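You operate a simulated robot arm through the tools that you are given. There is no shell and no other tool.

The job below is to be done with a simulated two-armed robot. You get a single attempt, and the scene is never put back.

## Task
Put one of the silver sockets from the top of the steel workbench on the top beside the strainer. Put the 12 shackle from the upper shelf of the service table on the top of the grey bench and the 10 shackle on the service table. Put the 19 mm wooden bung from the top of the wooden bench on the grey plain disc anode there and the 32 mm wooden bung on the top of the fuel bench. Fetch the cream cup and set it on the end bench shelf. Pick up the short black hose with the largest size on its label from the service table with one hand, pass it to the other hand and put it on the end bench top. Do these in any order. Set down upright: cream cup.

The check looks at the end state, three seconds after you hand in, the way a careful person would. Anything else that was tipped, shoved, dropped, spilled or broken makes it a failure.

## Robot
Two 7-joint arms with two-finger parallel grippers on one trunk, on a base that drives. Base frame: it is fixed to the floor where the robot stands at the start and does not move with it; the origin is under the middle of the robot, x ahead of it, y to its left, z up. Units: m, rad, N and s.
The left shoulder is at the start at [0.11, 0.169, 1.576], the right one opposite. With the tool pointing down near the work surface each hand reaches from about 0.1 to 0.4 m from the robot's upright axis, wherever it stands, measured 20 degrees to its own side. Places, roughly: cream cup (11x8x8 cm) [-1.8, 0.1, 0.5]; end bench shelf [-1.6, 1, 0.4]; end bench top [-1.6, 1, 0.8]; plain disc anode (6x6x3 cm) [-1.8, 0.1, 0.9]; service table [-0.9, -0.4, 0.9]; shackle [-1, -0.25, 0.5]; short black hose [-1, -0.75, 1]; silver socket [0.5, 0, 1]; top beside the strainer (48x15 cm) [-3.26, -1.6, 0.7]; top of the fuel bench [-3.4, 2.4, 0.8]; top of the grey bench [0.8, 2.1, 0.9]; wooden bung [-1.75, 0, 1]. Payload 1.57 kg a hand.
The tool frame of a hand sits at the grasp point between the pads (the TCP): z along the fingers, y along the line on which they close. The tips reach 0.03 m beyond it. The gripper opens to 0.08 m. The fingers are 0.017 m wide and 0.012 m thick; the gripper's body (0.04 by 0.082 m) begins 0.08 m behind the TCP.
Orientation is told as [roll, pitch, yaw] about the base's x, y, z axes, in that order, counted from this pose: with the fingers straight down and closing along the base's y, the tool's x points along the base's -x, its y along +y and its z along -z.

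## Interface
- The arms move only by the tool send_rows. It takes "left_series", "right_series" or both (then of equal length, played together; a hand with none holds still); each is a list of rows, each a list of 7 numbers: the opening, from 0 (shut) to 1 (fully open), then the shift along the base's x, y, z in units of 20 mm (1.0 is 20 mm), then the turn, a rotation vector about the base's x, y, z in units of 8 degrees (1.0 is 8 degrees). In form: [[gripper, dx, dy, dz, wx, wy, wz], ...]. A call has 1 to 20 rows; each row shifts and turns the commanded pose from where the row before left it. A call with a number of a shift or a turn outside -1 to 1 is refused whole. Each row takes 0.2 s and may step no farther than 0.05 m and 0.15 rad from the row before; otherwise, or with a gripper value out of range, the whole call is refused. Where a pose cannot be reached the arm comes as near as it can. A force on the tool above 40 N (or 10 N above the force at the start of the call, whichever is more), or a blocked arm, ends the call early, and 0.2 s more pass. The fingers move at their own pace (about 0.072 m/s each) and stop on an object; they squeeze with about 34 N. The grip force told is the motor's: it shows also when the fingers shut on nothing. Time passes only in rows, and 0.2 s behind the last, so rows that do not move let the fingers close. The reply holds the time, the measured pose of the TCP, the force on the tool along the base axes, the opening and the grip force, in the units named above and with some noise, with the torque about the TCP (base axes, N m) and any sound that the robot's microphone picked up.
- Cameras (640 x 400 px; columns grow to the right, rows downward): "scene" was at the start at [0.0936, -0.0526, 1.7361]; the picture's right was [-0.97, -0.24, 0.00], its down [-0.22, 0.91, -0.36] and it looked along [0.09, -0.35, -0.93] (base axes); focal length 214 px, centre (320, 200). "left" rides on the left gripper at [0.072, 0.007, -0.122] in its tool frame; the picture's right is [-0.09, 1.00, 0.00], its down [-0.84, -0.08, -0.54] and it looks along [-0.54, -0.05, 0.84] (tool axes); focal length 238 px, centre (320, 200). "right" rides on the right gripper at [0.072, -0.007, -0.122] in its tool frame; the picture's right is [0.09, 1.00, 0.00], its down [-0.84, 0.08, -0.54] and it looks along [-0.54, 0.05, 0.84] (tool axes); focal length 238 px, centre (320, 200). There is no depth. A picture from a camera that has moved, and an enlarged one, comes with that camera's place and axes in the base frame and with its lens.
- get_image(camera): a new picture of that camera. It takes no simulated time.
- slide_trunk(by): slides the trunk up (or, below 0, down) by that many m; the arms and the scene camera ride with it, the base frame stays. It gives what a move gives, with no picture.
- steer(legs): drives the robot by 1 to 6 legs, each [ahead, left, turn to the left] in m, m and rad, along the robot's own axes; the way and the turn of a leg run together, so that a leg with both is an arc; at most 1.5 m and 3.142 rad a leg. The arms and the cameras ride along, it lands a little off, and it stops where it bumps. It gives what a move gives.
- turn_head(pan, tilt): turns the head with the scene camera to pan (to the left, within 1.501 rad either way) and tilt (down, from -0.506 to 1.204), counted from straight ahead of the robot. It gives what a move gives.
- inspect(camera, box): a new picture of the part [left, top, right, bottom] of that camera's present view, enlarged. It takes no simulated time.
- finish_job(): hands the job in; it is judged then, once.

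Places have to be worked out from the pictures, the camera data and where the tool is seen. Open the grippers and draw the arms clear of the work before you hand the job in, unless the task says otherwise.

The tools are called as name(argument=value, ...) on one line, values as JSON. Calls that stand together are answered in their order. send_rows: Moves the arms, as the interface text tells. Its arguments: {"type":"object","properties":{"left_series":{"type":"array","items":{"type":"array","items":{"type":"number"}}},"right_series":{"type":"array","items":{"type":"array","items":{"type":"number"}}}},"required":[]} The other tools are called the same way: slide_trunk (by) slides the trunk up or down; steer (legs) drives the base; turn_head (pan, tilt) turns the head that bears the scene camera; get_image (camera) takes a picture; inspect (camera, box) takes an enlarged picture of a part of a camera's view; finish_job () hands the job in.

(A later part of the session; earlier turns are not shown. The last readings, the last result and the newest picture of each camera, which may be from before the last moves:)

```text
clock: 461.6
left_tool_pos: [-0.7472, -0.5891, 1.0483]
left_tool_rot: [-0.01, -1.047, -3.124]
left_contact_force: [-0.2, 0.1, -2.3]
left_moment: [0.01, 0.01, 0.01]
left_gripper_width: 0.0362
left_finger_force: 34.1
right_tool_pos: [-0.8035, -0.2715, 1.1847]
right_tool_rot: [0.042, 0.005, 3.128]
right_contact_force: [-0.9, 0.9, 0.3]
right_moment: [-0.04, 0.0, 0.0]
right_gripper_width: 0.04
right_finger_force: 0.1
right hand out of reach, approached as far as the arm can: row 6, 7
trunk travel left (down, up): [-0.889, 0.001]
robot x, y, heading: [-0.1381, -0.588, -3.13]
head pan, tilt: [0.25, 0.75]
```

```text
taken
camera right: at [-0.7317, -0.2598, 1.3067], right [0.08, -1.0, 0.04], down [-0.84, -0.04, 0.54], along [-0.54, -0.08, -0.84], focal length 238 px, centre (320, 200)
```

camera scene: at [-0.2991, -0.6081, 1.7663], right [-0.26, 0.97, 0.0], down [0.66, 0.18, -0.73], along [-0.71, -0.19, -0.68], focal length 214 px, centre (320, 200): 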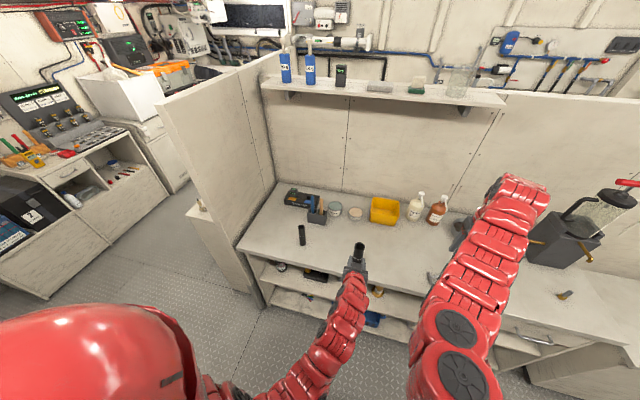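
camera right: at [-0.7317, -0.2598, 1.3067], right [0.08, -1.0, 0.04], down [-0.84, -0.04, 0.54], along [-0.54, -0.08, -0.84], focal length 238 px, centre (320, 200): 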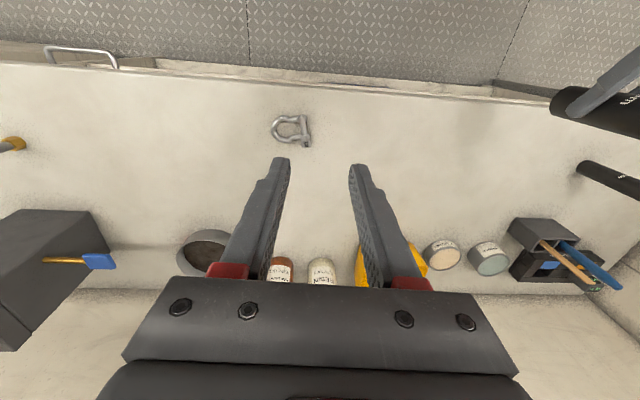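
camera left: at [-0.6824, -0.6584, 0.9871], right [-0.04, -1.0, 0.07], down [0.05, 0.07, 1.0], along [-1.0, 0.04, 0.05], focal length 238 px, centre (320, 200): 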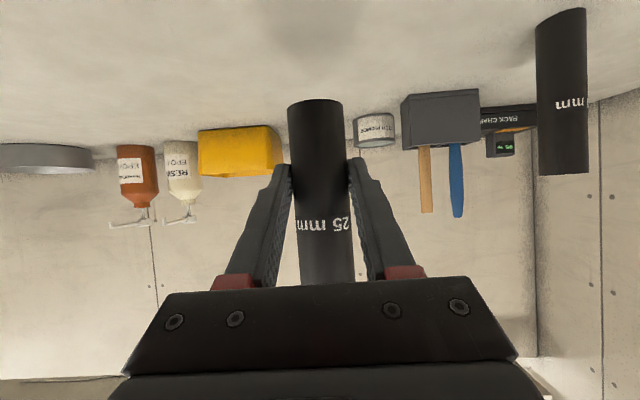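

The right tool is vertical now. I drive 0.1 m ahead so the handover happens over the table, and lower the hose a little.

steer(legs=[[0.1, 0, 0]])

send_rows(left_series=[[0, 0, 0, -0.9, 0, 0, 0], [0, 0, 0, -0.9, 0, 0, 0], [0, 0, 0, -0.9, 0, 0, 0], [0, 0, 0, -0.9, 0, 0, 0]], right_series=[[0.75, 0.3, -1, -0.2, -0.07, 0, 0], [0.75, 0.3, -1, -0.2, -0.07, 0, 0], [0.75, 0.3, -1, -0.2, -0.07, 0, 0], [0.75, 0.3, -1, -0.2, -0.07, 0, 0]])

get_image(camera="scene")

get_image(camera="right")

```text
clock: 462.8
left_tool_pos: [-0.8424, -0.5892, 1.0513]
left_tool_rot: [-0.014, -1.048, -3.122]
left_contact_force: [-0.5, 0.4, 0.3]
left_moment: [0.01, 0.0, -0.02]
left_gripper_width: 0.036
left_finger_force: 34.1
right_tool_pos: [-0.8972, -0.2693, 1.187]
right_tool_rot: [0.039, 0.002, 3.125]
right_contact_force: [0.1, 0.8, -0.4]
right_moment: [-0.03, -0.02, 0.0]
right_gripper_width: 0.04
right_finger_force: 0.0
trunk travel left (down, up): [-0.889, 0.001]
robot x, y, heading: [-0.2338, -0.5897, -3.129]
head pan, tilt: [0.25, 0.75]
```

```text
clock: 463.8
left_tool_pos: [-0.8449, -0.5898, 0.9772]
left_tool_rot: [-0.019, -1.049, -3.121]
left_contact_force: [0.3, -1.0, -1.4]
left_moment: [0.0, -0.03, -0.01]
left_gripper_width: 0.0362
left_finger_force: 34.2
right_tool_pos: [-0.873, -0.3498, 1.1683]
right_tool_rot: [0.076, 0.002, 3.125]
right_contact_force: [1.1, -1.0, 0.4]
right_moment: [0.03, 0.03, 0.01]
right_gripper_width: 0.0601
right_finger_force: 0.1
trunk travel left (down, up): [-0.889, 0.001]
robot x, y, heading: [-0.232, -0.5871, -3.13]
head pan, tilt: [0.25, 0.75]
```

```text
taken
camera scene: at [-0.3921, -0.6104, 1.7666], right [-0.26, 0.97, 0.0], down [0.66, 0.18, -0.73], along [-0.71, -0.19, -0.68], focal length 214 px, centre (320, 200)
```

scene: 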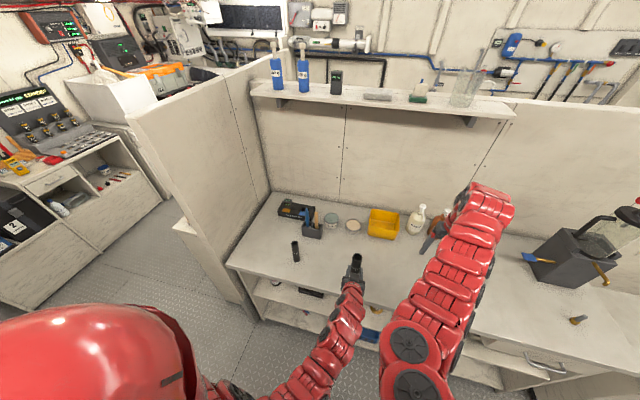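

```text
taken
camera right: at [-0.8007, -0.3358, 1.2904], right [0.07, -0.99, 0.08], down [-0.84, -0.02, 0.55], along [-0.54, -0.1, -0.83], focal length 238 px, centre (320, 200)
```

right: 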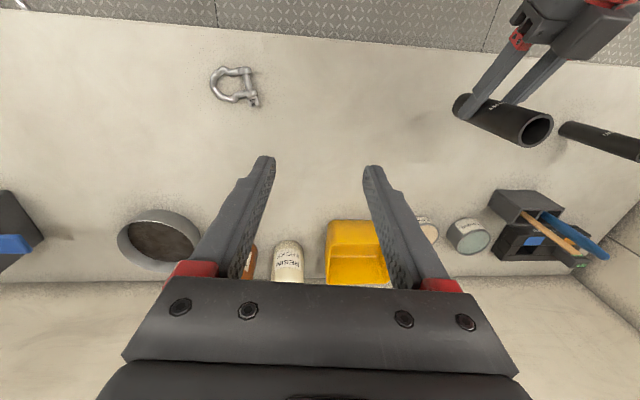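

I see the hose in the left hand from the right camera. I move the right hand above it in steps.

send_rows(right_series=[[0.75, 0.1, -1, 0, 0.07, 0, 0], [0.75, 0.1, -1, 0, 0.07, 0, 0], [0.75, 0.1, -1, 0, 0.07, 0, 0], [0.75, 0.1, -1, 0, 0.07, 0, 0], [0.75, 0.1, -1, 0, 0.07, 0, 0], [0.75, 0.1, -1, 0, 0.07, 0, 0], [0.75, 0.1, -1, 0, 0.07, 0, 0], [0.75, 0.1, -1, 0, 0.05, 0, 0]])

get_image(camera="right")

inspect(camera="scene", box=[280, 180, 480, 320])

```text
clock: 465.6
left_tool_pos: [-0.846, -0.5892, 0.9782]
left_tool_rot: [-0.014, -1.051, -3.122]
left_contact_force: [0.9, -0.3, -1.7]
left_moment: [0.0, 0.0, -0.01]
left_gripper_width: 0.036
left_finger_force: 33.9
right_tool_pos: [-0.8794, -0.4692, 1.1727]
right_tool_rot: [0.001, 0.003, 3.124]
right_contact_force: [-0.3, 0.0, 1.1]
right_moment: [-0.01, -0.01, -0.02]
right_gripper_width: 0.0597
right_finger_force: 0.0
right hand out of reach, approached as far as the arm can: row 1, 2, 3, 8
trunk travel left (down, up): [-0.889, 0.001]
robot x, y, heading: [-0.2323, -0.5905, -3.133]
head pan, tilt: [0.25, 0.75]
```

```text
taken
camera right: at [-0.8076, -0.4636, 1.2952], right [0.08, -1.0, 0.0], down [-0.84, -0.06, 0.54], along [-0.54, -0.04, -0.84], focal length 238 px, centre (320, 200)
```

right: 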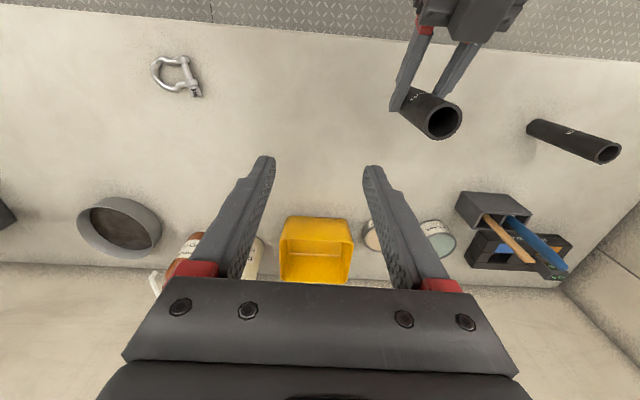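

```text
2.86 times, centred on (380, 250) of scene
camera zoom: at [-0.3939, -0.6101, 1.7664], right [-0.26, 0.97, 0.0], down [0.66, 0.18, -0.73], along [-0.71, -0.19, -0.68], focal length 613 px, centre (149, 57)
```

zoom: 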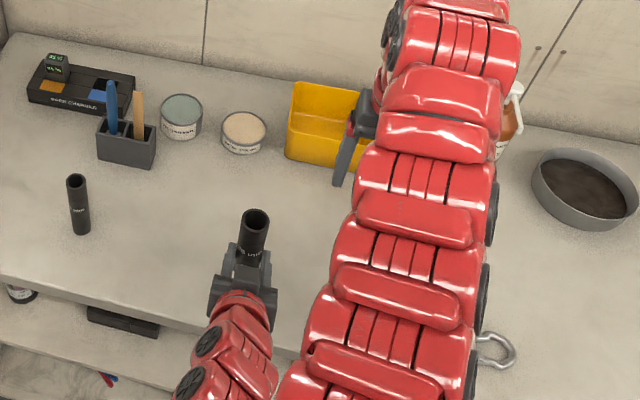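

Hose top is at ≈[-0.857,-0.585,1.06]. I continue the right hand over it, slightly lower.

send_rows(right_series=[[0.75, 0.15, -1, -0.25, 0, 0, 0], [0.75, 0.15, -1, -0.25, 0, 0, 0], [0.75, 0.15, -1, -0.25, 0, 0, 0], [0.75, 0.15, -1, -0.25, 0, 0, 0], [0.75, 0.2, -1, -0.25, 0, 0, 0], [0.75, 0.2, -0.8, 0, 0, 0, 0]])

get_image(camera="right")

```text
clock: 467.0
left_tool_pos: [-0.8439, -0.5897, 0.9768]
left_tool_rot: [-0.013, -1.047, -3.121]
left_contact_force: [0.1, 0.2, 0.3]
left_moment: [0.03, -0.05, -0.01]
left_gripper_width: 0.0361
left_finger_force: 33.7
right_tool_pos: [-0.859, -0.5827, 1.1457]
right_tool_rot: [0.002, 0.001, 3.125]
right_contact_force: [0.2, 0.8, 0.2]
right_moment: [0.0, 0.01, -0.02]
right_gripper_width: 0.0598
right_finger_force: 0.0
trunk travel left (down, up): [-0.889, 0.001]
robot x, y, heading: [-0.2297, -0.5878, -3.126]
head pan, tilt: [0.25, 0.75]
```

```text
taken
camera right: at [-0.7876, -0.5765, 1.267], right [0.07, -1.0, 0.0], down [-0.84, -0.06, 0.54], along [-0.54, -0.04, -0.84], focal length 238 px, centre (320, 200)
```

right: 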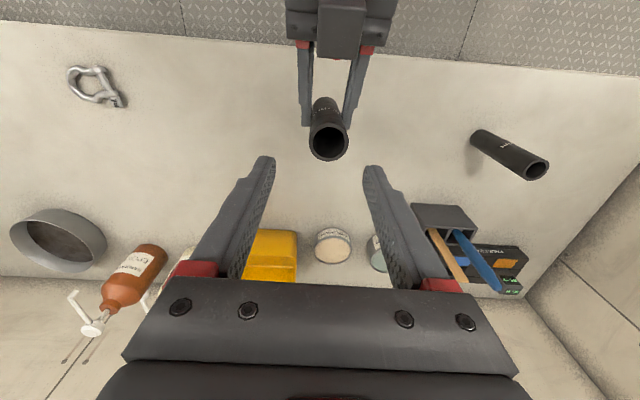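

The right hand is aligned over the hose (top z≈1.057). I descend so that its pads cover the top 5 cm.

send_rows(right_series=[[0.75, 0, -0.15, -1, 0, 0, 0], [0.75, 0, -0.15, -1, 0, 0, 0], [0.75, 0, 0, -1, 0, 0, 0], [0.75, 0, 0, -1, 0, 0, 0]])

get_image(camera="right")

get_image(camera="left")

```text
clock: 468.0
left_tool_pos: [-0.846, -0.5893, 0.9767]
left_tool_rot: [-0.013, -1.049, -3.124]
left_contact_force: [-0.3, 0.2, -1.1]
left_moment: [-0.01, -0.03, 0.02]
left_gripper_width: 0.036
left_finger_force: 33.9
right_tool_pos: [-0.8598, -0.5885, 1.0633]
right_tool_rot: [0.001, 0.0, 3.124]
right_contact_force: [-0.4, 0.6, 0.1]
right_moment: [-0.04, 0.01, 0.02]
right_gripper_width: 0.0599
right_finger_force: 0.0
trunk travel left (down, up): [-0.889, 0.001]
robot x, y, heading: [-0.2334, -0.5865, -3.128]
head pan, tilt: [0.25, 0.75]
```

```text
taken
camera right: at [-0.7877, -0.5833, 1.1867], right [0.08, -1.0, 0.0], down [-0.84, -0.06, 0.54], along [-0.54, -0.04, -0.84], focal length 238 px, centre (320, 200)
```

right: 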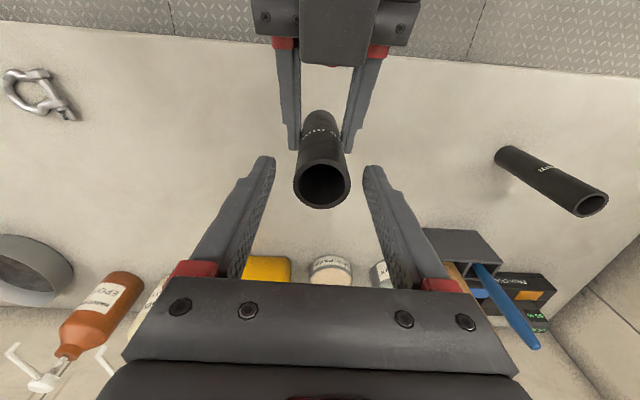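

```text
taken
camera left: at [-0.7034, -0.5951, 0.9763], right [-0.04, -1.0, 0.07], down [0.05, 0.07, 1.0], along [-1.0, 0.04, 0.05], focal length 238 px, centre (320, 200)
```

left: 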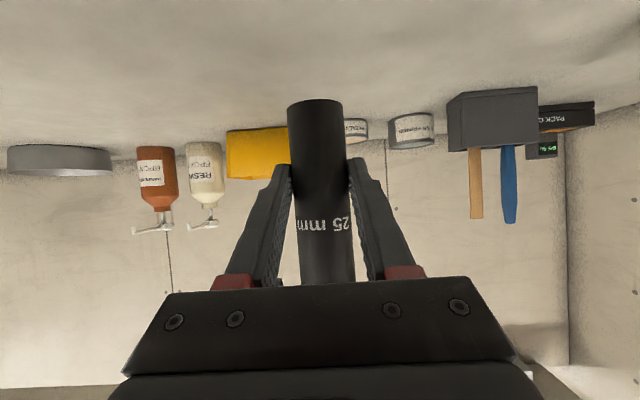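

Perfectly aligned. I descend 27 mm more and close the right hand on the hose.

send_rows(right_series=[[0.75, 0, 0, -0.7, 0, 0, 0], [0.75, 0, 0, -0.6, 0, 0, 0], [0.6, 0, 0, 0, 0, 0, 0], [0.5, 0, 0, 0, 0, 0, 0], [0.4, 0, 0, 0, 0, 0, 0], [0.2, 0, 0, 0, 0, 0, 0], [0, 0, 0, 0, 0, 0, 0], [0, 0, 0, 0, 0, 0, 0]])

get_image(camera="right")

```text
clock: 469.8
left_tool_pos: [-0.8446, -0.5898, 0.9763]
left_tool_rot: [-0.016, -1.048, -3.122]
left_contact_force: [0.8, 5.6, -0.3]
left_moment: [-0.05, -0.03, -0.17]
left_gripper_width: 0.0362
left_finger_force: 33.8
right_tool_pos: [-0.8616, -0.5901, 1.0407]
right_tool_rot: [0.003, 0.002, 3.124]
right_contact_force: [-0.8, -4.6, -0.4]
right_moment: [-0.23, 0.02, 0.07]
right_gripper_width: 0.0359
right_finger_force: 33.4
trunk travel left (down, up): [-0.889, 0.001]
robot x, y, heading: [-0.2316, -0.587, -3.131]
head pan, tilt: [0.25, 0.75]
```

```text
taken
camera right: at [-0.7889, -0.5836, 1.1621], right [0.08, -1.0, 0.0], down [-0.84, -0.06, 0.54], along [-0.54, -0.04, -0.84], focal length 238 px, centre (320, 200)
```

right: 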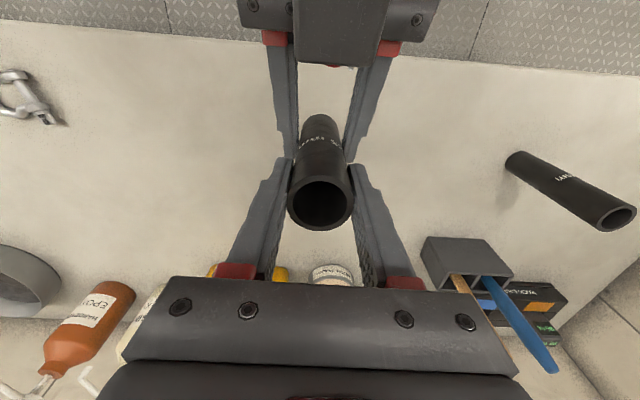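

Both hands hold the hose. Now the left hand opens and withdraws back.

send_rows(left_series=[[0.5, 0, 0, 0, 0, 0, 0], [0.65, 0, 0, 0, 0, 0, 0], [0.75, 0, 0, 0, 0, 0, 0], [0.75, 0.5, 0, 0, 0, 0, 0], [0.75, 1, 0, -0.3, 0, 0, 0], [0.75, 1, -0.3, -0.3, 0, 0, 0], [0.75, 1, -0.6, -0.3, 0, 0, 0], [0.75, 1, -1, -0.3, 0, 0, 0]])

get_image(camera="right")

get_image(camera="left")

```text
clock: 471.6
left_tool_pos: [-0.7533, -0.6253, 0.9573]
left_tool_rot: [-0.014, -1.05, -3.122]
left_contact_force: [-0.1, -0.3, -0.7]
left_moment: [0.03, 0.01, 0.01]
left_gripper_width: 0.0599
left_finger_force: 0.0
right_tool_pos: [-0.8605, -0.5888, 1.0409]
right_tool_rot: [0.003, 0.001, 3.124]
right_contact_force: [-0.3, -0.2, 0.0]
right_moment: [-0.04, 0.05, 0.01]
right_gripper_width: 0.0357
right_finger_force: 33.5
trunk travel left (down, up): [-0.889, 0.001]
robot x, y, heading: [-0.2373, -0.5892, -3.126]
head pan, tilt: [0.25, 0.75]
```

```text
taken
camera right: at [-0.7881, -0.5839, 1.1625], right [0.08, -1.0, 0.0], down [-0.84, -0.06, 0.54], along [-0.54, -0.04, -0.84], focal length 238 px, centre (320, 200)
```

right: 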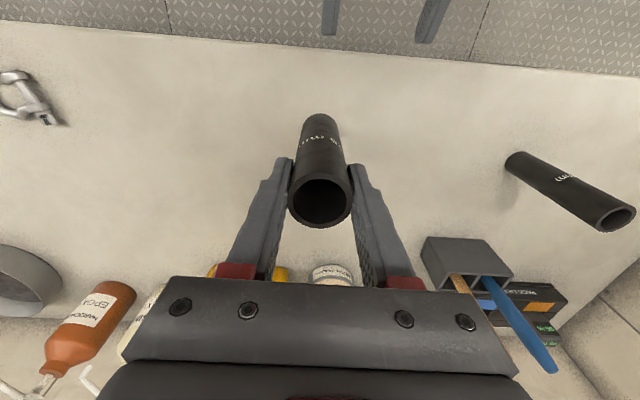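

```text
taken
camera left: at [-0.6114, -0.6313, 0.9549], right [-0.04, -1.0, 0.07], down [0.05, 0.07, 1.0], along [-1.0, 0.04, 0.05], focal length 238 px, centre (320, 200)
```

left: 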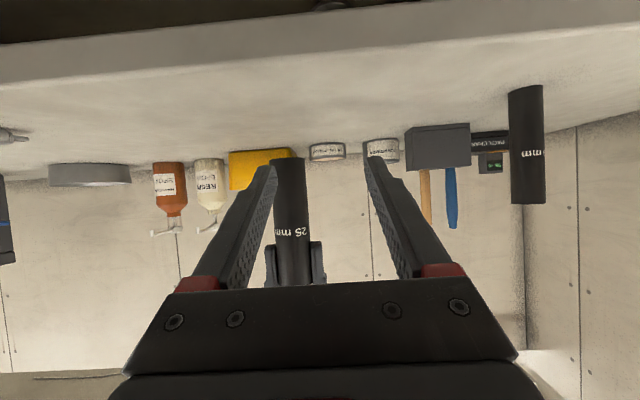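

The hose is now in the right hand. I raise it slightly, tuck the left hand to the left, and back off from the table.

send_rows(left_series=[[0.75, 0.5, -1, 0.3, 0, 0, 0], [0.75, 0, -1, 0.5, 0, 0, 0], [0.75, 0, -1, 0.8, 0, 0, 0], [0.75, 0, -1, 0.8, 0, 0, 0], [0.75, 0, -1, 0.8, 0, 0, 0], [0.75, 0, -1, 0.8, 0, 0, 0]], right_series=[[0, 0, 0, 0.5, 0, 0, 0], [0, 0, 0, 0.8, 0, 0, 0], [0, 0, 0, 0.8, 0, 0, 0], [0, 0, 0, 0.8, 0, 0, 0], [0, 0, 0, 0.5, 0, 0, 0], [0, 0, 0, 0, 0, 0, 0]])

steer(legs=[[-0.15, 0, 0]])

get_image(camera="right")

get_image(camera="scene")

```text
clock: 473.0
left_tool_pos: [-0.741, -0.7458, 1.0321]
left_tool_rot: [-0.016, -1.049, -3.123]
left_contact_force: [-0.2, 0.9, -0.5]
left_moment: [-0.02, 0.01, -0.01]
left_gripper_width: 0.0599
left_finger_force: 0.0
right_tool_pos: [-0.8587, -0.5876, 1.1075]
right_tool_rot: [0.0, 0.003, 3.125]
right_contact_force: [0.1, -0.4, -0.6]
right_moment: [0.03, 0.02, 0.01]
right_gripper_width: 0.036
right_finger_force: 33.6
trunk travel left (down, up): [-0.889, 0.001]
robot x, y, heading: [-0.2324, -0.5912, -3.132]
head pan, tilt: [0.25, 0.75]
```

```text
clock: 474.4
left_tool_pos: [-0.5912, -0.7462, 1.0306]
left_tool_rot: [-0.014, -1.046, -3.12]
left_contact_force: [-0.5, -0.2, 0.4]
left_moment: [-0.03, 0.01, 0.03]
left_gripper_width: 0.0597
left_finger_force: 0.0
right_tool_pos: [-0.7086, -0.5879, 1.1079]
right_tool_rot: [0.002, 0.002, 3.128]
right_contact_force: [0.5, -0.8, -0.7]
right_moment: [-0.03, -0.02, 0.0]
right_gripper_width: 0.0355
right_finger_force: 33.8
trunk travel left (down, up): [-0.889, 0.001]
robot x, y, heading: [-0.0831, -0.5872, -3.122]
head pan, tilt: [0.25, 0.75]
```

```text
taken
camera right: at [-0.6368, -0.583, 1.2293], right [0.08, -1.0, 0.0], down [-0.84, -0.06, 0.54], along [-0.54, -0.04, -0.84], focal length 238 px, centre (320, 200)
```

right: 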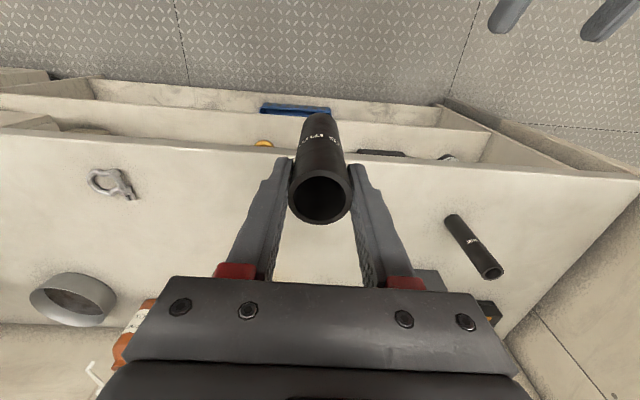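

```text
taken
camera scene: at [-0.2443, -0.6081, 1.7661], right [-0.26, 0.97, 0.0], down [0.66, 0.18, -0.73], along [-0.7, -0.19, -0.68], focal length 214 px, centre (320, 200)
```

scene: 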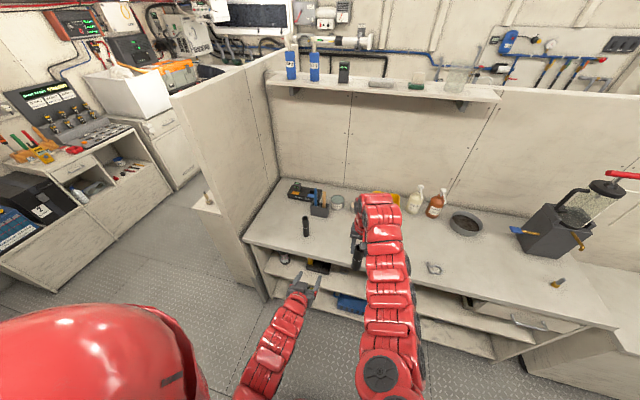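

All is well on the table. I rotate right to face +y and drive up the aisle with the hose.

steer(legs=[[0.02, 0, -1.58], [1.45, 0.03, 0]])

turn_head(pan=0, tilt=0.5)

get_image(camera="scene")

```text
clock: 485.3
left_tool_pos: [-0.3077, 1.3621, 1.0311]
left_tool_rot: [-0.014, -1.049, 1.591]
left_contact_force: [0.8, 0.7, -0.1]
left_moment: [-0.01, 0.01, -0.01]
left_gripper_width: 0.0598
left_finger_force: 0.1
right_tool_pos: [-0.1501, 1.4781, 1.1081]
right_tool_rot: [0.002, 0.001, 1.554]
right_contact_force: [0.6, 0.1, -0.7]
right_moment: [-0.01, 0.02, 0.0]
right_gripper_width: 0.0352
right_finger_force: 33.9
trunk travel left (down, up): [-0.889, 0.001]
robot x, y, heading: [-0.1529, 0.8509, 1.582]
head pan, tilt: [0.25, 0.75]
```

```text
clock: 486.0
left_tool_pos: [-0.3087, 1.3619, 1.0307]
left_tool_rot: [-0.013, -1.049, 1.59]
left_contact_force: [-0.3, 0.1, 0.8]
left_moment: [0.0, -0.01, 0.0]
left_gripper_width: 0.06
left_finger_force: 0.0
right_tool_pos: [-0.1502, 1.4786, 1.1074]
right_tool_rot: [0.0, 0.001, 1.553]
right_contact_force: [-0.5, 0.4, -0.9]
right_moment: [0.02, 0.02, 0.01]
right_gripper_width: 0.0352
right_finger_force: 33.6
trunk travel left (down, up): [-0.889, 0.001]
robot x, y, heading: [-0.154, 0.857, 1.586]
head pan, tilt: [0.0, 0.499]
```

```text
taken
camera scene: at [-0.1531, 1.0257, 1.7883], right [1.0, 0.01, 0.0], down [0.01, -0.48, -0.88], along [-0.01, 0.88, -0.48], focal length 214 px, centre (320, 200)
```

scene: 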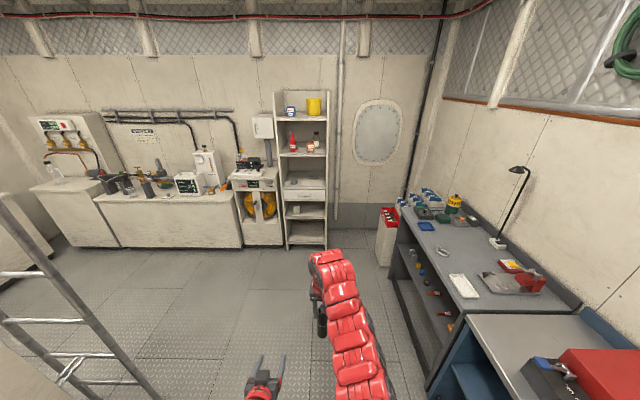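

The way ahead is free. I drive on to y≈2.25, turn left to face −x and pass the ladder.

steer(legs=[[1.4, 0, 0], [0, 0, 1.55]])

get_image(camera="scene")

inspect(camera="right", box=[240, 90, 400, 250])

```text
clock: 496.5
left_tool_pos: [-0.688, 2.0742, 1.0301]
left_tool_rot: [-0.015, -1.048, 3.104]
left_contact_force: [-0.1, -0.7, 0.3]
left_moment: [-0.01, -0.01, 0.04]
left_gripper_width: 0.0599
left_finger_force: 0.0
right_tool_pos: [-0.7948, 2.238, 1.1073]
right_tool_rot: [0.003, 0.002, 3.067]
right_contact_force: [-0.3, 0.1, -1.0]
right_moment: [0.02, 0.02, -0.01]
right_gripper_width: 0.035
right_finger_force: 34.5
trunk travel left (down, up): [-0.889, 0.001]
robot x, y, heading: [-0.1662, 2.2069, 3.095]
head pan, tilt: [0.0, 0.499]
```

```text
taken
camera scene: at [-0.3407, 2.2127, 1.7884], right [0.04, 1.0, 0.0], down [0.48, -0.02, -0.88], along [-0.88, 0.04, -0.48], focal length 214 px, centre (320, 200)
```

scene: 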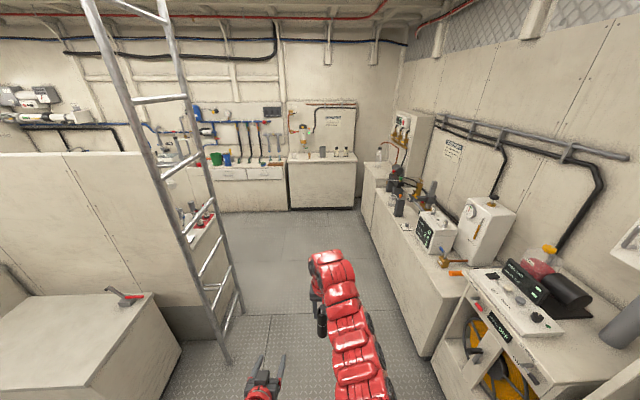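

```text
2.50 times, centred on (320, 170) of right
camera zoom: at [-0.7222, 2.2397, 1.2303], right [0.02, -1.0, 0.0], down [-0.84, -0.02, 0.54], along [-0.54, -0.01, -0.84], focal length 596 px, centre (320, 275)
```

zoom: 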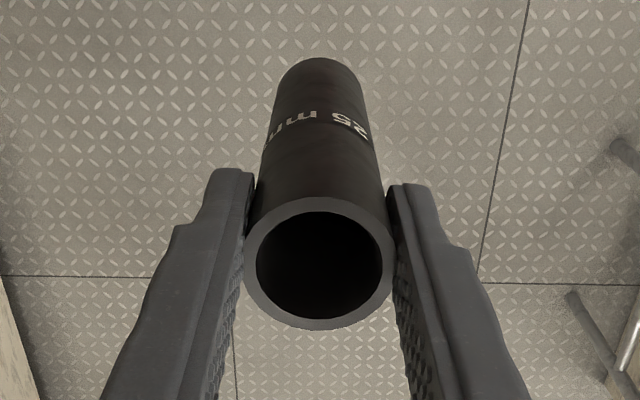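

The hose is secure. I drive past the ladder to x≈-2.3.

steer(legs=[[1.45, 0, 0.02], [0.72, 0, 0.02]])

get_image(camera="scene")

```text
clock: 507.2
left_tool_pos: [-2.8305, 2.0386, 1.0314]
left_tool_rot: [-0.015, -1.05, -3.102]
left_contact_force: [-0.1, -0.1, 0.2]
left_moment: [-0.02, -0.01, -0.02]
left_gripper_width: 0.0602
left_finger_force: 0.1
right_tool_pos: [-2.9507, 2.1931, 1.1071]
right_tool_rot: [0.0, 0.001, -3.137]
right_contact_force: [0.2, 0.9, -0.6]
right_moment: [0.03, -0.01, -0.01]
right_gripper_width: 0.035
right_finger_force: 33.9
trunk travel left (down, up): [-0.889, 0.001]
robot x, y, heading: [-2.3244, 2.2079, -3.103]
head pan, tilt: [0.0, 0.499]
```

```text
taken
camera scene: at [-2.4961, 2.2039, 1.7885], right [-0.03, 1.0, 0.0], down [0.48, 0.02, -0.88], along [-0.88, -0.03, -0.48], focal length 214 px, centre (320, 200)
```

scene: 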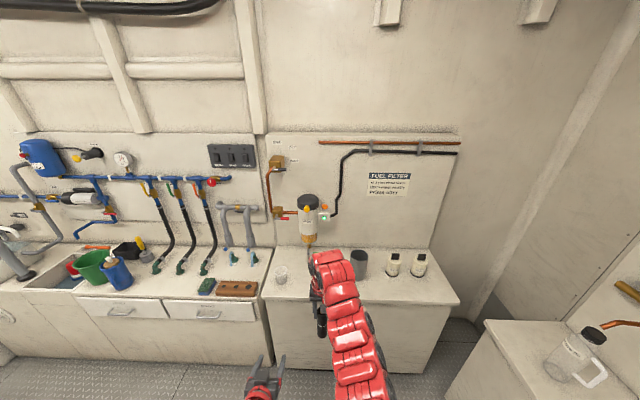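

I raise the hose further (extending slightly), then turn left to face −y.

send_rows(right_series=[[0, -0.4, 0, 1, 0, 0, 0], [0, -0.4, 0, 1, 0, 0, 0], [0, -0.4, 0, 1, 0, 0, 0], [0, -0.4, 0, 1, 0, 0, 0], [0, -0.4, 0, 1, 0, 0, 0], [0, -0.4, 0, 1, 0, 0, 0]])

steer(legs=[[0, 0, 1.55]])

get_image(camera="scene")

```text
clock: 508.6
left_tool_pos: [-2.8302, 2.038, 1.0311]
left_tool_rot: [-0.015, -1.049, -3.1]
left_contact_force: [0.0, 0.0, 0.1]
left_moment: [0.0, -0.03, -0.02]
left_gripper_width: 0.0599
left_finger_force: 0.0
right_tool_pos: [-2.9983, 2.1957, 1.2278]
right_tool_rot: [0.002, 0.003, -3.137]
right_contact_force: [-0.2, -0.1, -0.7]
right_moment: [0.0, 0.0, -0.01]
right_gripper_width: 0.0352
right_finger_force: 33.7
trunk travel left (down, up): [-0.889, 0.001]
robot x, y, heading: [-2.3261, 2.2069, -3.108]
head pan, tilt: [0.0, 0.499]
```

```text
clock: 512.8
left_tool_pos: [-2.1617, 1.7009, 1.0304]
left_tool_rot: [-0.014, -1.05, -1.54]
left_contact_force: [-0.1, 0.2, 0.3]
left_moment: [0.0, 0.02, 0.01]
left_gripper_width: 0.06
left_finger_force: 0.1
right_tool_pos: [-2.3197, 1.5345, 1.228]
right_tool_rot: [0.001, 0.001, -1.576]
right_contact_force: [0.6, 0.3, -0.1]
right_moment: [0.02, 0.0, 0.01]
right_gripper_width: 0.0352
right_finger_force: 34.4
trunk travel left (down, up): [-0.889, 0.001]
robot x, y, heading: [-2.3213, 2.2078, -1.545]
head pan, tilt: [0.0, 0.499]
```

```text
taken
camera scene: at [-2.3213, 2.0385, 1.7884], right [-1.0, -0.03, 0.0], down [-0.01, 0.48, -0.88], along [0.02, -0.88, -0.48], focal length 214 px, centre (320, 200)
```

scene: 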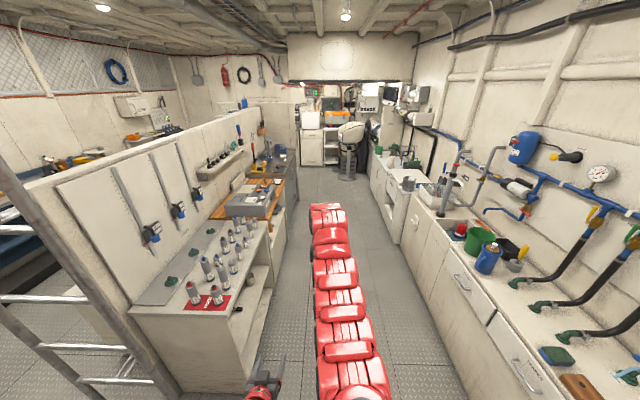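

I move down the aisle to y≈1.1, keeping to its middle.

steer(legs=[[0.5, -0.22, -0.02], [0.6, 0, 0]])

turn_head(pan=1.1, tilt=0.75)

get_image(camera="scene")

```text
clock: 518.8
left_tool_pos: [-2.3665, 0.6144, 1.0306]
left_tool_rot: [-0.016, -1.052, -1.543]
left_contact_force: [0.4, 0.2, -0.7]
left_moment: [0.0, -0.04, 0.04]
left_gripper_width: 0.06
left_finger_force: 0.0
right_tool_pos: [-2.5246, 0.4488, 1.2285]
right_tool_rot: [0.001, 0.002, -1.579]
right_contact_force: [0.2, -0.6, -1.0]
right_moment: [0.01, 0.0, 0.02]
right_gripper_width: 0.0351
right_finger_force: 33.6
trunk travel left (down, up): [-0.889, 0.001]
robot x, y, heading: [-2.5252, 1.1228, -1.551]
head pan, tilt: [0.0, 0.499]
```

```text
clock: 520.2
left_tool_pos: [-2.3661, 0.6134, 1.0318]
left_tool_rot: [-0.014, -1.047, -1.543]
left_contact_force: [1.2, 0.4, 0.4]
left_moment: [-0.02, -0.02, -0.03]
left_gripper_width: 0.06
left_finger_force: 0.1
right_tool_pos: [-2.5245, 0.4471, 1.2283]
right_tool_rot: [0.0, 0.001, -1.579]
right_contact_force: [-0.2, 0.5, -1.4]
right_moment: [-0.01, -0.01, 0.01]
right_gripper_width: 0.035
right_finger_force: 34.1
trunk travel left (down, up): [-0.889, 0.001]
robot x, y, heading: [-2.5275, 1.1206, -1.552]
head pan, tilt: [1.1, 0.75]
```

```text
taken
camera scene: at [-2.4522, 1.0061, 1.7665], right [-0.44, -0.9, 0.0], down [-0.61, 0.3, -0.73], along [0.66, -0.32, -0.68], focal length 214 px, centre (320, 200)
```

scene: 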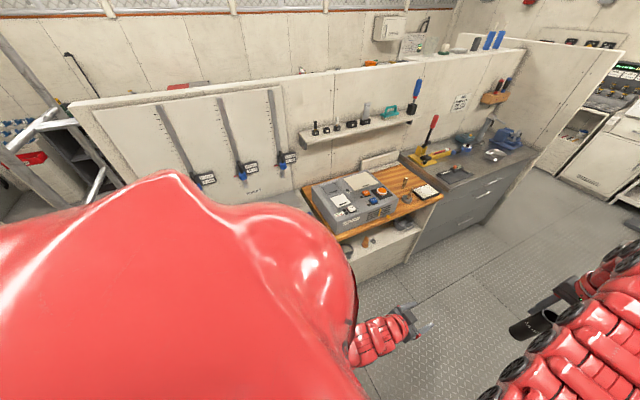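

I rotate left to face the end bench (hose bottom ≈1.11 m, above the bottles).

steer(legs=[[0, 0, 1.555]])

turn_head(pan=0.15, tilt=0.85)

get_image(camera="scene")

get_image(camera="right")

```text
clock: 524.3
left_tool_pos: [-2.0144, 1.2605, 1.0311]
left_tool_rot: [-0.014, -1.05, -0.018]
left_contact_force: [0.5, 0.0, -0.2]
left_moment: [-0.02, 0.02, 0.01]
left_gripper_width: 0.06
left_finger_force: 0.1
right_tool_pos: [-1.8572, 1.0935, 1.2282]
right_tool_rot: [0.002, 0.002, -0.058]
right_contact_force: [-0.4, -0.4, -1.2]
right_moment: [-0.02, -0.02, 0.03]
right_gripper_width: 0.0353
right_finger_force: 34.3
trunk travel left (down, up): [-0.889, 0.001]
robot x, y, heading: [-2.5298, 1.1208, -0.028]
head pan, tilt: [1.1, 0.75]
```

```text
clock: 525.5
left_tool_pos: [-2.0147, 1.2592, 1.0312]
left_tool_rot: [-0.015, -1.05, -0.02]
left_contact_force: [1.1, 0.0, 0.5]
left_moment: [-0.01, -0.04, 0.0]
left_gripper_width: 0.06
left_finger_force: 0.1
right_tool_pos: [-1.8554, 1.0938, 1.2275]
right_tool_rot: [0.003, 0.0, -0.057]
right_contact_force: [0.1, -0.2, -1.1]
right_moment: [-0.01, 0.0, -0.02]
right_gripper_width: 0.0349
right_finger_force: 33.8
trunk travel left (down, up): [-0.889, 0.001]
robot x, y, heading: [-2.5273, 1.1214, -0.033]
head pan, tilt: [0.15, 0.85]
```

```text
taken
camera scene: at [-2.3707, 1.1309, 1.7585], right [0.13, -0.99, 0.0], down [-0.75, -0.09, -0.66], along [0.65, 0.08, -0.75], focal length 214 px, centre (320, 200)
```

scene: 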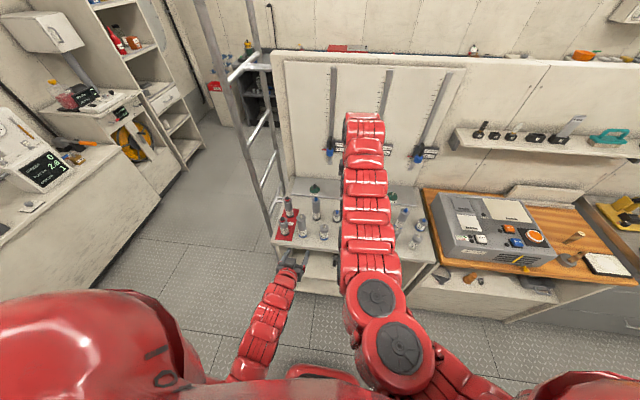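

```text
taken
camera right: at [-1.9277, 1.0903, 1.3504], right [-0.04, 1.0, 0.0], down [0.84, 0.03, 0.54], along [0.54, 0.02, -0.84], focal length 238 px, centre (320, 200)
```

right: 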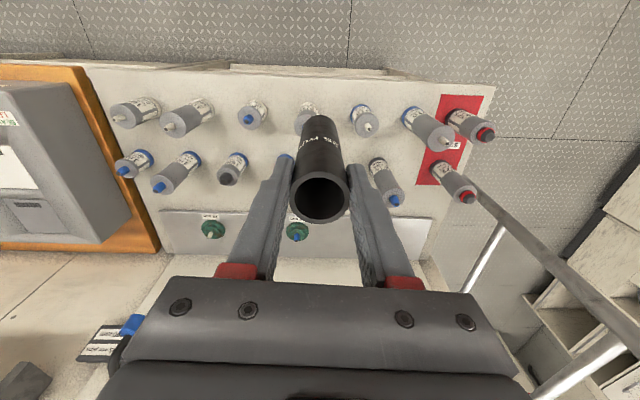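

A clear view of the end bench top. I zoom in to choose a free gap among the bottles.

inspect(camera="right", box=[90, 60, 330, 210])

inspect(camera="right", box=[280, 60, 520, 210])

inspect(camera="scene", box=[260, 170, 450, 300])

```text
2.67 times, centred on (210, 135) of right
camera zoom: at [-1.9277, 1.0903, 1.3504], right [-0.04, 1.0, 0.0], down [0.84, 0.03, 0.54], along [0.54, 0.02, -0.84], focal length 636 px, centre (613, 373)
```

zoom: 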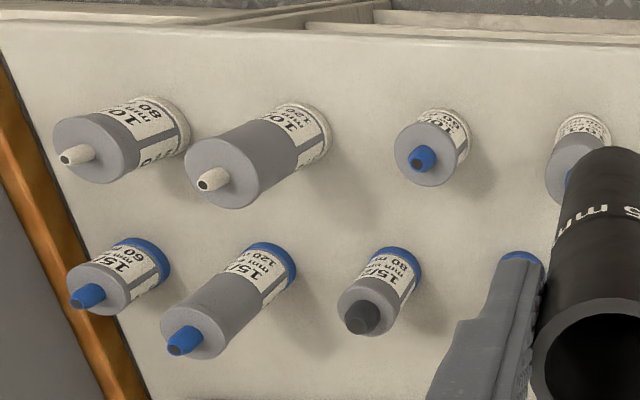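

```text
2.67 times, centred on (400, 135) of right
camera zoom: at [-1.9277, 1.0903, 1.3504], right [-0.04, 1.0, 0.0], down [0.84, 0.03, 0.54], along [0.54, 0.02, -0.84], focal length 636 px, centre (107, 373)
```

zoom: 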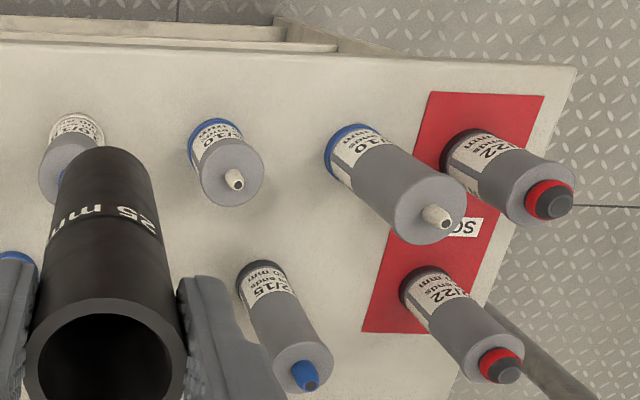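

```text
3.08 times, centred on (355, 235) of scene
camera zoom: at [-2.3707, 1.1309, 1.7585], right [0.13, -0.99, 0.0], down [-0.75, -0.09, -0.66], along [0.65, 0.08, -0.75], focal length 660 px, centre (212, 92)
```

zoom: 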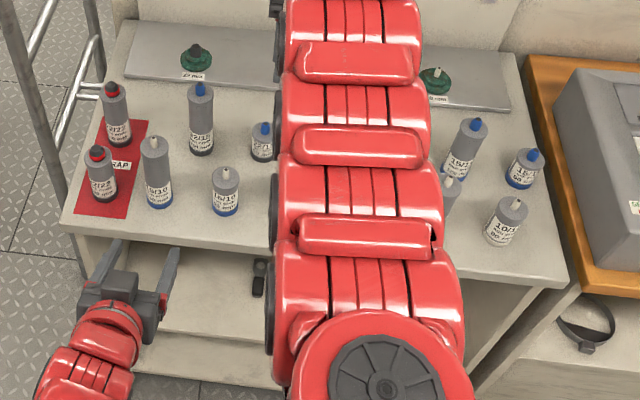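

There is a free 11 cm strip between the second bottle row (x≈-1.705) and the riser plate (x≥-1.575); I'll stand the hose at ≈[-1.63,0.97]. First I raise the left hand out of the way.

send_rows(left_series=[[0.75, 0, 0.6, 1, 0, 0, 0], [0.75, 0, 0.6, 1, 0, 0, 0], [0.75, 0, 0.6, 1, 0, 0, 0], [0.75, 0, 0.6, 1, 0, 0, 0], [0.75, 0, 0.6, 1, 0, 0, 0], [0.75, 0, 0.6, 1, 0, 0, 0], [0.75, 0, 0.6, 1, 0, 0, 0], [0.75, 0, 0.6, 1, 0, 0, 0], [0.75, 0, 0.6, 1, 0, 0, 0], [0.75, 0, 0.6, 1, 0, 0, 0], [0.75, 0, 0.6, 1, 0, 0, 0], [0.75, 0, 0.6, 1, 0, 0, 0]])

get_image(camera="scene")

```text
clock: 528.1
left_tool_pos: [-2.0007, 1.2993, 1.0759]
left_tool_rot: [-0.013, -1.049, -0.019]
left_contact_force: [-1.1, 0.4, 1.0]
left_moment: [0.01, 0.0, 0.02]
left_gripper_width: 0.0599
left_finger_force: 0.1
left hand out of reach, approached as far as the arm can: row 3, 4, 5, 6, 7, 8, 9, 10, 11, 12
right_tool_pos: [-1.8563, 1.0937, 1.2283]
right_tool_rot: [0.001, 0.002, -0.057]
right_contact_force: [0.8, 0.1, -1.7]
right_moment: [0.01, -0.05, 0.01]
right_gripper_width: 0.0351
right_finger_force: 33.4
trunk travel left (down, up): [-0.889, 0.001]
robot x, y, heading: [-2.5274, 1.1226, -0.027]
head pan, tilt: [0.15, 0.85]
```

```text
taken
camera scene: at [-2.3706, 1.1308, 1.7584], right [0.12, -0.99, 0.0], down [-0.75, -0.09, -0.66], along [0.65, 0.08, -0.75], focal length 214 px, centre (320, 200)
```

scene: 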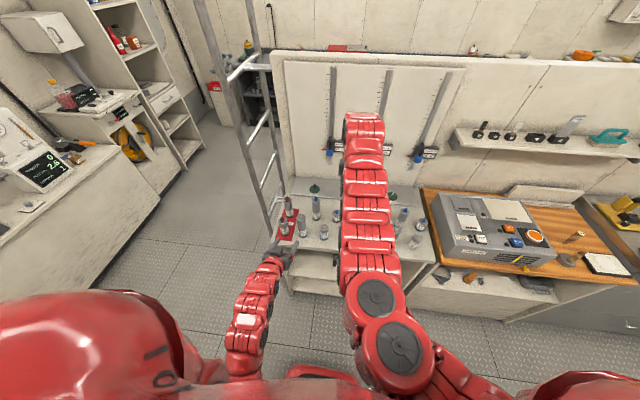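

The arm can't rise further there, so instead I pull the left hand back and low, in front of the bench and close to the robot.

send_rows(left_series=[[0.5, -0.3, 0.6, -1, 0, 0, 0], [0.5, -0.6, 0.6, -1, 0, 0, 0], [0.5, -0.9, 0.6, -1, 0, 0, 0], [0.5, -1, 0.6, -1, 0, 0, 0], [0.5, -1, 0.6, -1, 0, 0, 0], [0.5, -1, 0.6, -1, 0, 0, 0], [0.5, -1, 0.6, -1, 0, 0, 0], [0.5, -1, 0.6, -1, 0, 0, 0], [0.5, -1, 0.6, -1, 0, 0, 0], [0.5, -1, 0.6, -1, 0, 0, 0]])

get_image(camera="scene")

```text
clock: 530.3
left_tool_pos: [-2.1753, 1.4187, 0.8738]
left_tool_rot: [-0.014, -1.053, -0.018]
left_contact_force: [0.0, 0.4, 0.2]
left_moment: [0.0, 0.03, 0.03]
left_gripper_width: 0.0403
left_finger_force: 0.1
right_tool_pos: [-1.8559, 1.0947, 1.2274]
right_tool_rot: [0.001, 0.0, -0.054]
right_contact_force: [0.0, -0.7, -0.8]
right_moment: [-0.03, -0.02, 0.0]
right_gripper_width: 0.0352
right_finger_force: 34.0
trunk travel left (down, up): [-0.889, 0.001]
robot x, y, heading: [-2.5295, 1.124, -0.025]
head pan, tilt: [0.15, 0.85]
```

```text
taken
camera scene: at [-2.3709, 1.1315, 1.7585], right [0.12, -0.99, 0.0], down [-0.75, -0.09, -0.66], along [0.65, 0.08, -0.75], focal length 214 px, centre (320, 200)
```

scene: 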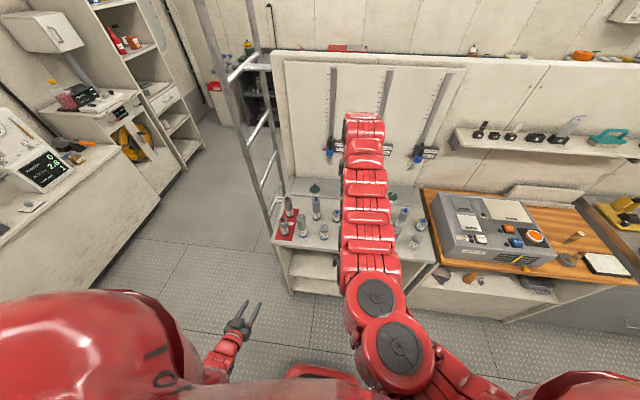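

Left hand is out of the way. I quickly check the wooden bench in this view (19 mm bung on the anode).

inspect(camera="scene", box=[520, 210, 640, 290])

steer(legs=[[0.2, 0, 0.025]])

get_image(camera="right")

```text
5.00 times, centred on (580, 250) of scene
camera zoom: at [-2.3709, 1.1315, 1.7585], right [0.12, -0.99, 0.0], down [-0.75, -0.09, -0.66], along [0.65, 0.08, -0.75], focal length 1072 px, centre (-980, -50)
```

zoom: 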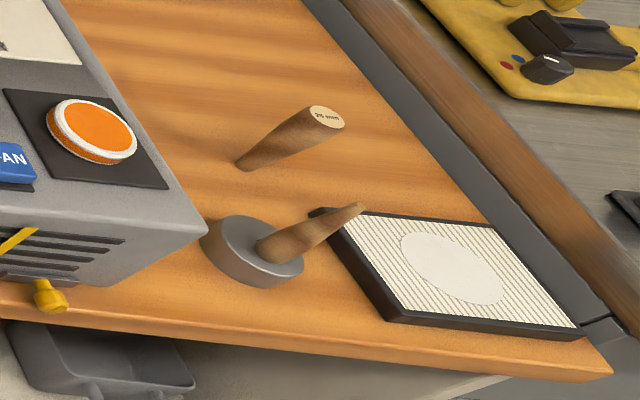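

```text
clock: 531.9
left_tool_pos: [-1.9813, 1.4228, 0.8751]
left_tool_rot: [-0.013, -1.049, 0.004]
left_contact_force: [1.2, 0.0, 1.3]
left_moment: [-0.03, -0.03, -0.04]
left_gripper_width: 0.0401
left_finger_force: 0.0
right_tool_pos: [-1.6554, 1.1067, 1.2289]
right_tool_rot: [0.002, 0.001, -0.033]
right_contact_force: [-0.5, 0.1, -0.6]
right_moment: [-0.01, -0.05, -0.03]
right_gripper_width: 0.0353
right_finger_force: 34.0
trunk travel left (down, up): [-0.889, 0.001]
robot x, y, heading: [-2.3268, 1.1169, -0.007]
head pan, tilt: [0.15, 0.85]
```

```text
taken
camera right: at [-1.7281, 1.1011, 1.3512], right [-0.06, 1.0, 0.0], down [0.84, 0.05, 0.54], along [0.54, 0.03, -0.84], focal length 238 px, centre (320, 200)
```

right: 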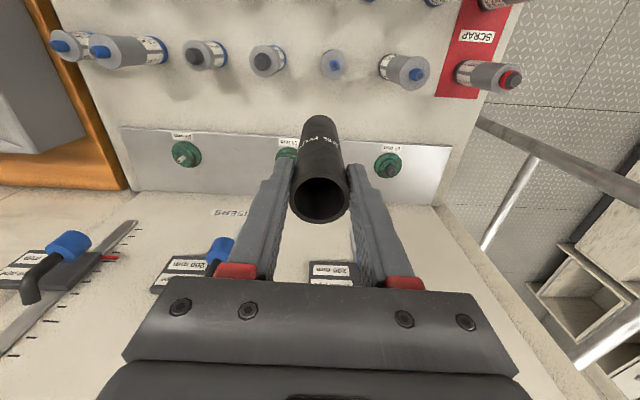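

The 19 mm bung is still on the anode. The hose is over the free strip; I creep 3.5 cm ahead and look again before lowering.

steer(legs=[[0.035, 0, 0]])

get_image(camera="right")

get_image(camera="scene")

```text
clock: 532.8
left_tool_pos: [-1.9518, 1.4226, 0.8766]
left_tool_rot: [-0.015, -1.055, 0.006]
left_contact_force: [-0.4, -0.6, 0.4]
left_moment: [-0.02, 0.0, 0.01]
left_gripper_width: 0.0402
left_finger_force: 0.0
right_tool_pos: [-1.6254, 1.1063, 1.2311]
right_tool_rot: [0.003, -0.002, -0.031]
right_contact_force: [-0.8, 0.0, -0.4]
right_moment: [0.0, -0.06, -0.01]
right_gripper_width: 0.0351
right_finger_force: 34.2
trunk travel left (down, up): [-0.889, 0.001]
robot x, y, heading: [-2.2938, 1.1161, -0.002]
head pan, tilt: [0.15, 0.85]
```

```text
taken
camera right: at [-1.6977, 1.1014, 1.3532], right [-0.06, 1.0, 0.0], down [0.84, 0.05, 0.54], along [0.54, 0.03, -0.84], focal length 238 px, centre (320, 200)
```

right: 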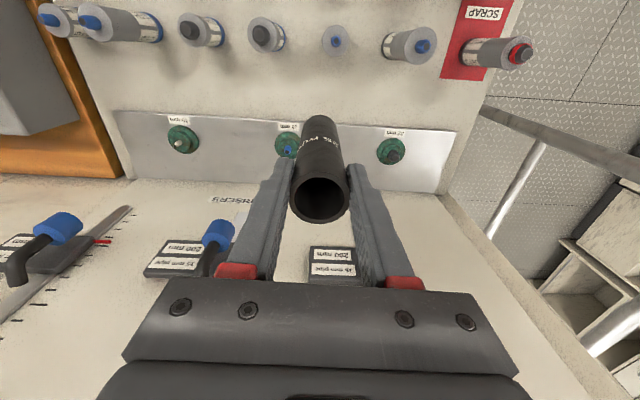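

```text
taken
camera scene: at [-2.1433, 1.1314, 1.7592], right [0.15, -0.99, 0.0], down [-0.74, -0.11, -0.66], along [0.66, 0.1, -0.75], focal length 214 px, centre (320, 200)
```

scene: 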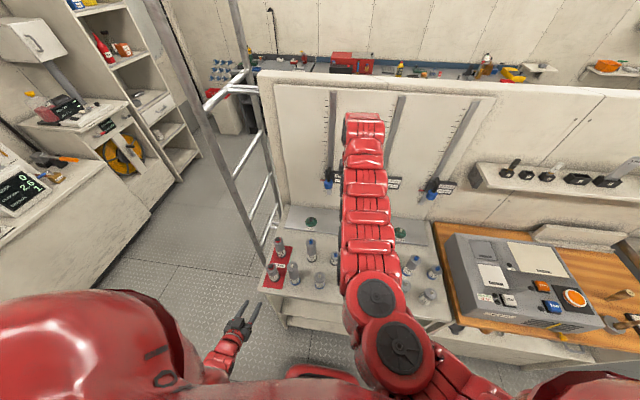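

The strip below is clear (bottles ≈4 cm in front, plate ≈5 cm behind). I lower the trunk 0.2 m.

slide_trunk(by=-0.2)

get_image(camera="right")

get_image(camera="scene")

```text
clock: 534.9
left_tool_pos: [-1.9461, 1.4229, 0.6741]
left_tool_rot: [-0.013, -1.049, 0.006]
left_contact_force: [-0.3, 0.3, 0.1]
left_moment: [0.0, 0.01, 0.0]
left_gripper_width: 0.04
left_finger_force: 0.1
right_tool_pos: [-1.6213, 1.106, 1.0273]
right_tool_rot: [0.002, 0.001, -0.032]
right_contact_force: [0.4, 0.6, -0.2]
right_moment: [-0.01, 0.0, -0.03]
right_gripper_width: 0.035
right_finger_force: 34.0
trunk travel left (down, up): [-0.689, 0.201]
robot x, y, heading: [-2.2932, 1.1178, 0.002]
head pan, tilt: [0.15, 0.85]
```

```text
taken
camera right: at [-1.6922, 1.1014, 1.1505], right [-0.06, 1.0, 0.0], down [0.84, 0.05, 0.54], along [0.54, 0.03, -0.84], focal length 238 px, centre (320, 200)
```

right: 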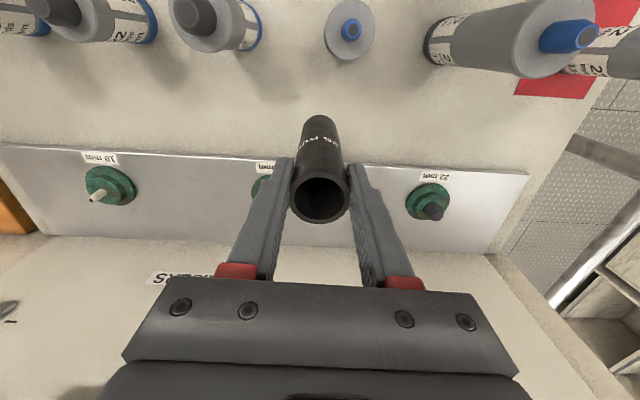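

```text
taken
camera scene: at [-2.1359, 1.1314, 1.5585], right [0.15, -0.99, 0.0], down [-0.74, -0.11, -0.66], along [0.65, 0.1, -0.75], focal length 214 px, centre (320, 200)
```

scene: 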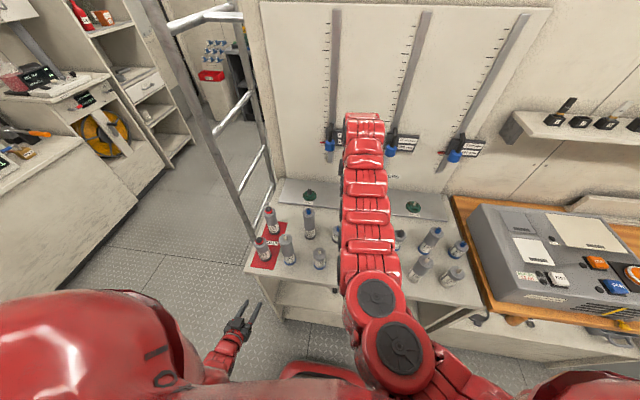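

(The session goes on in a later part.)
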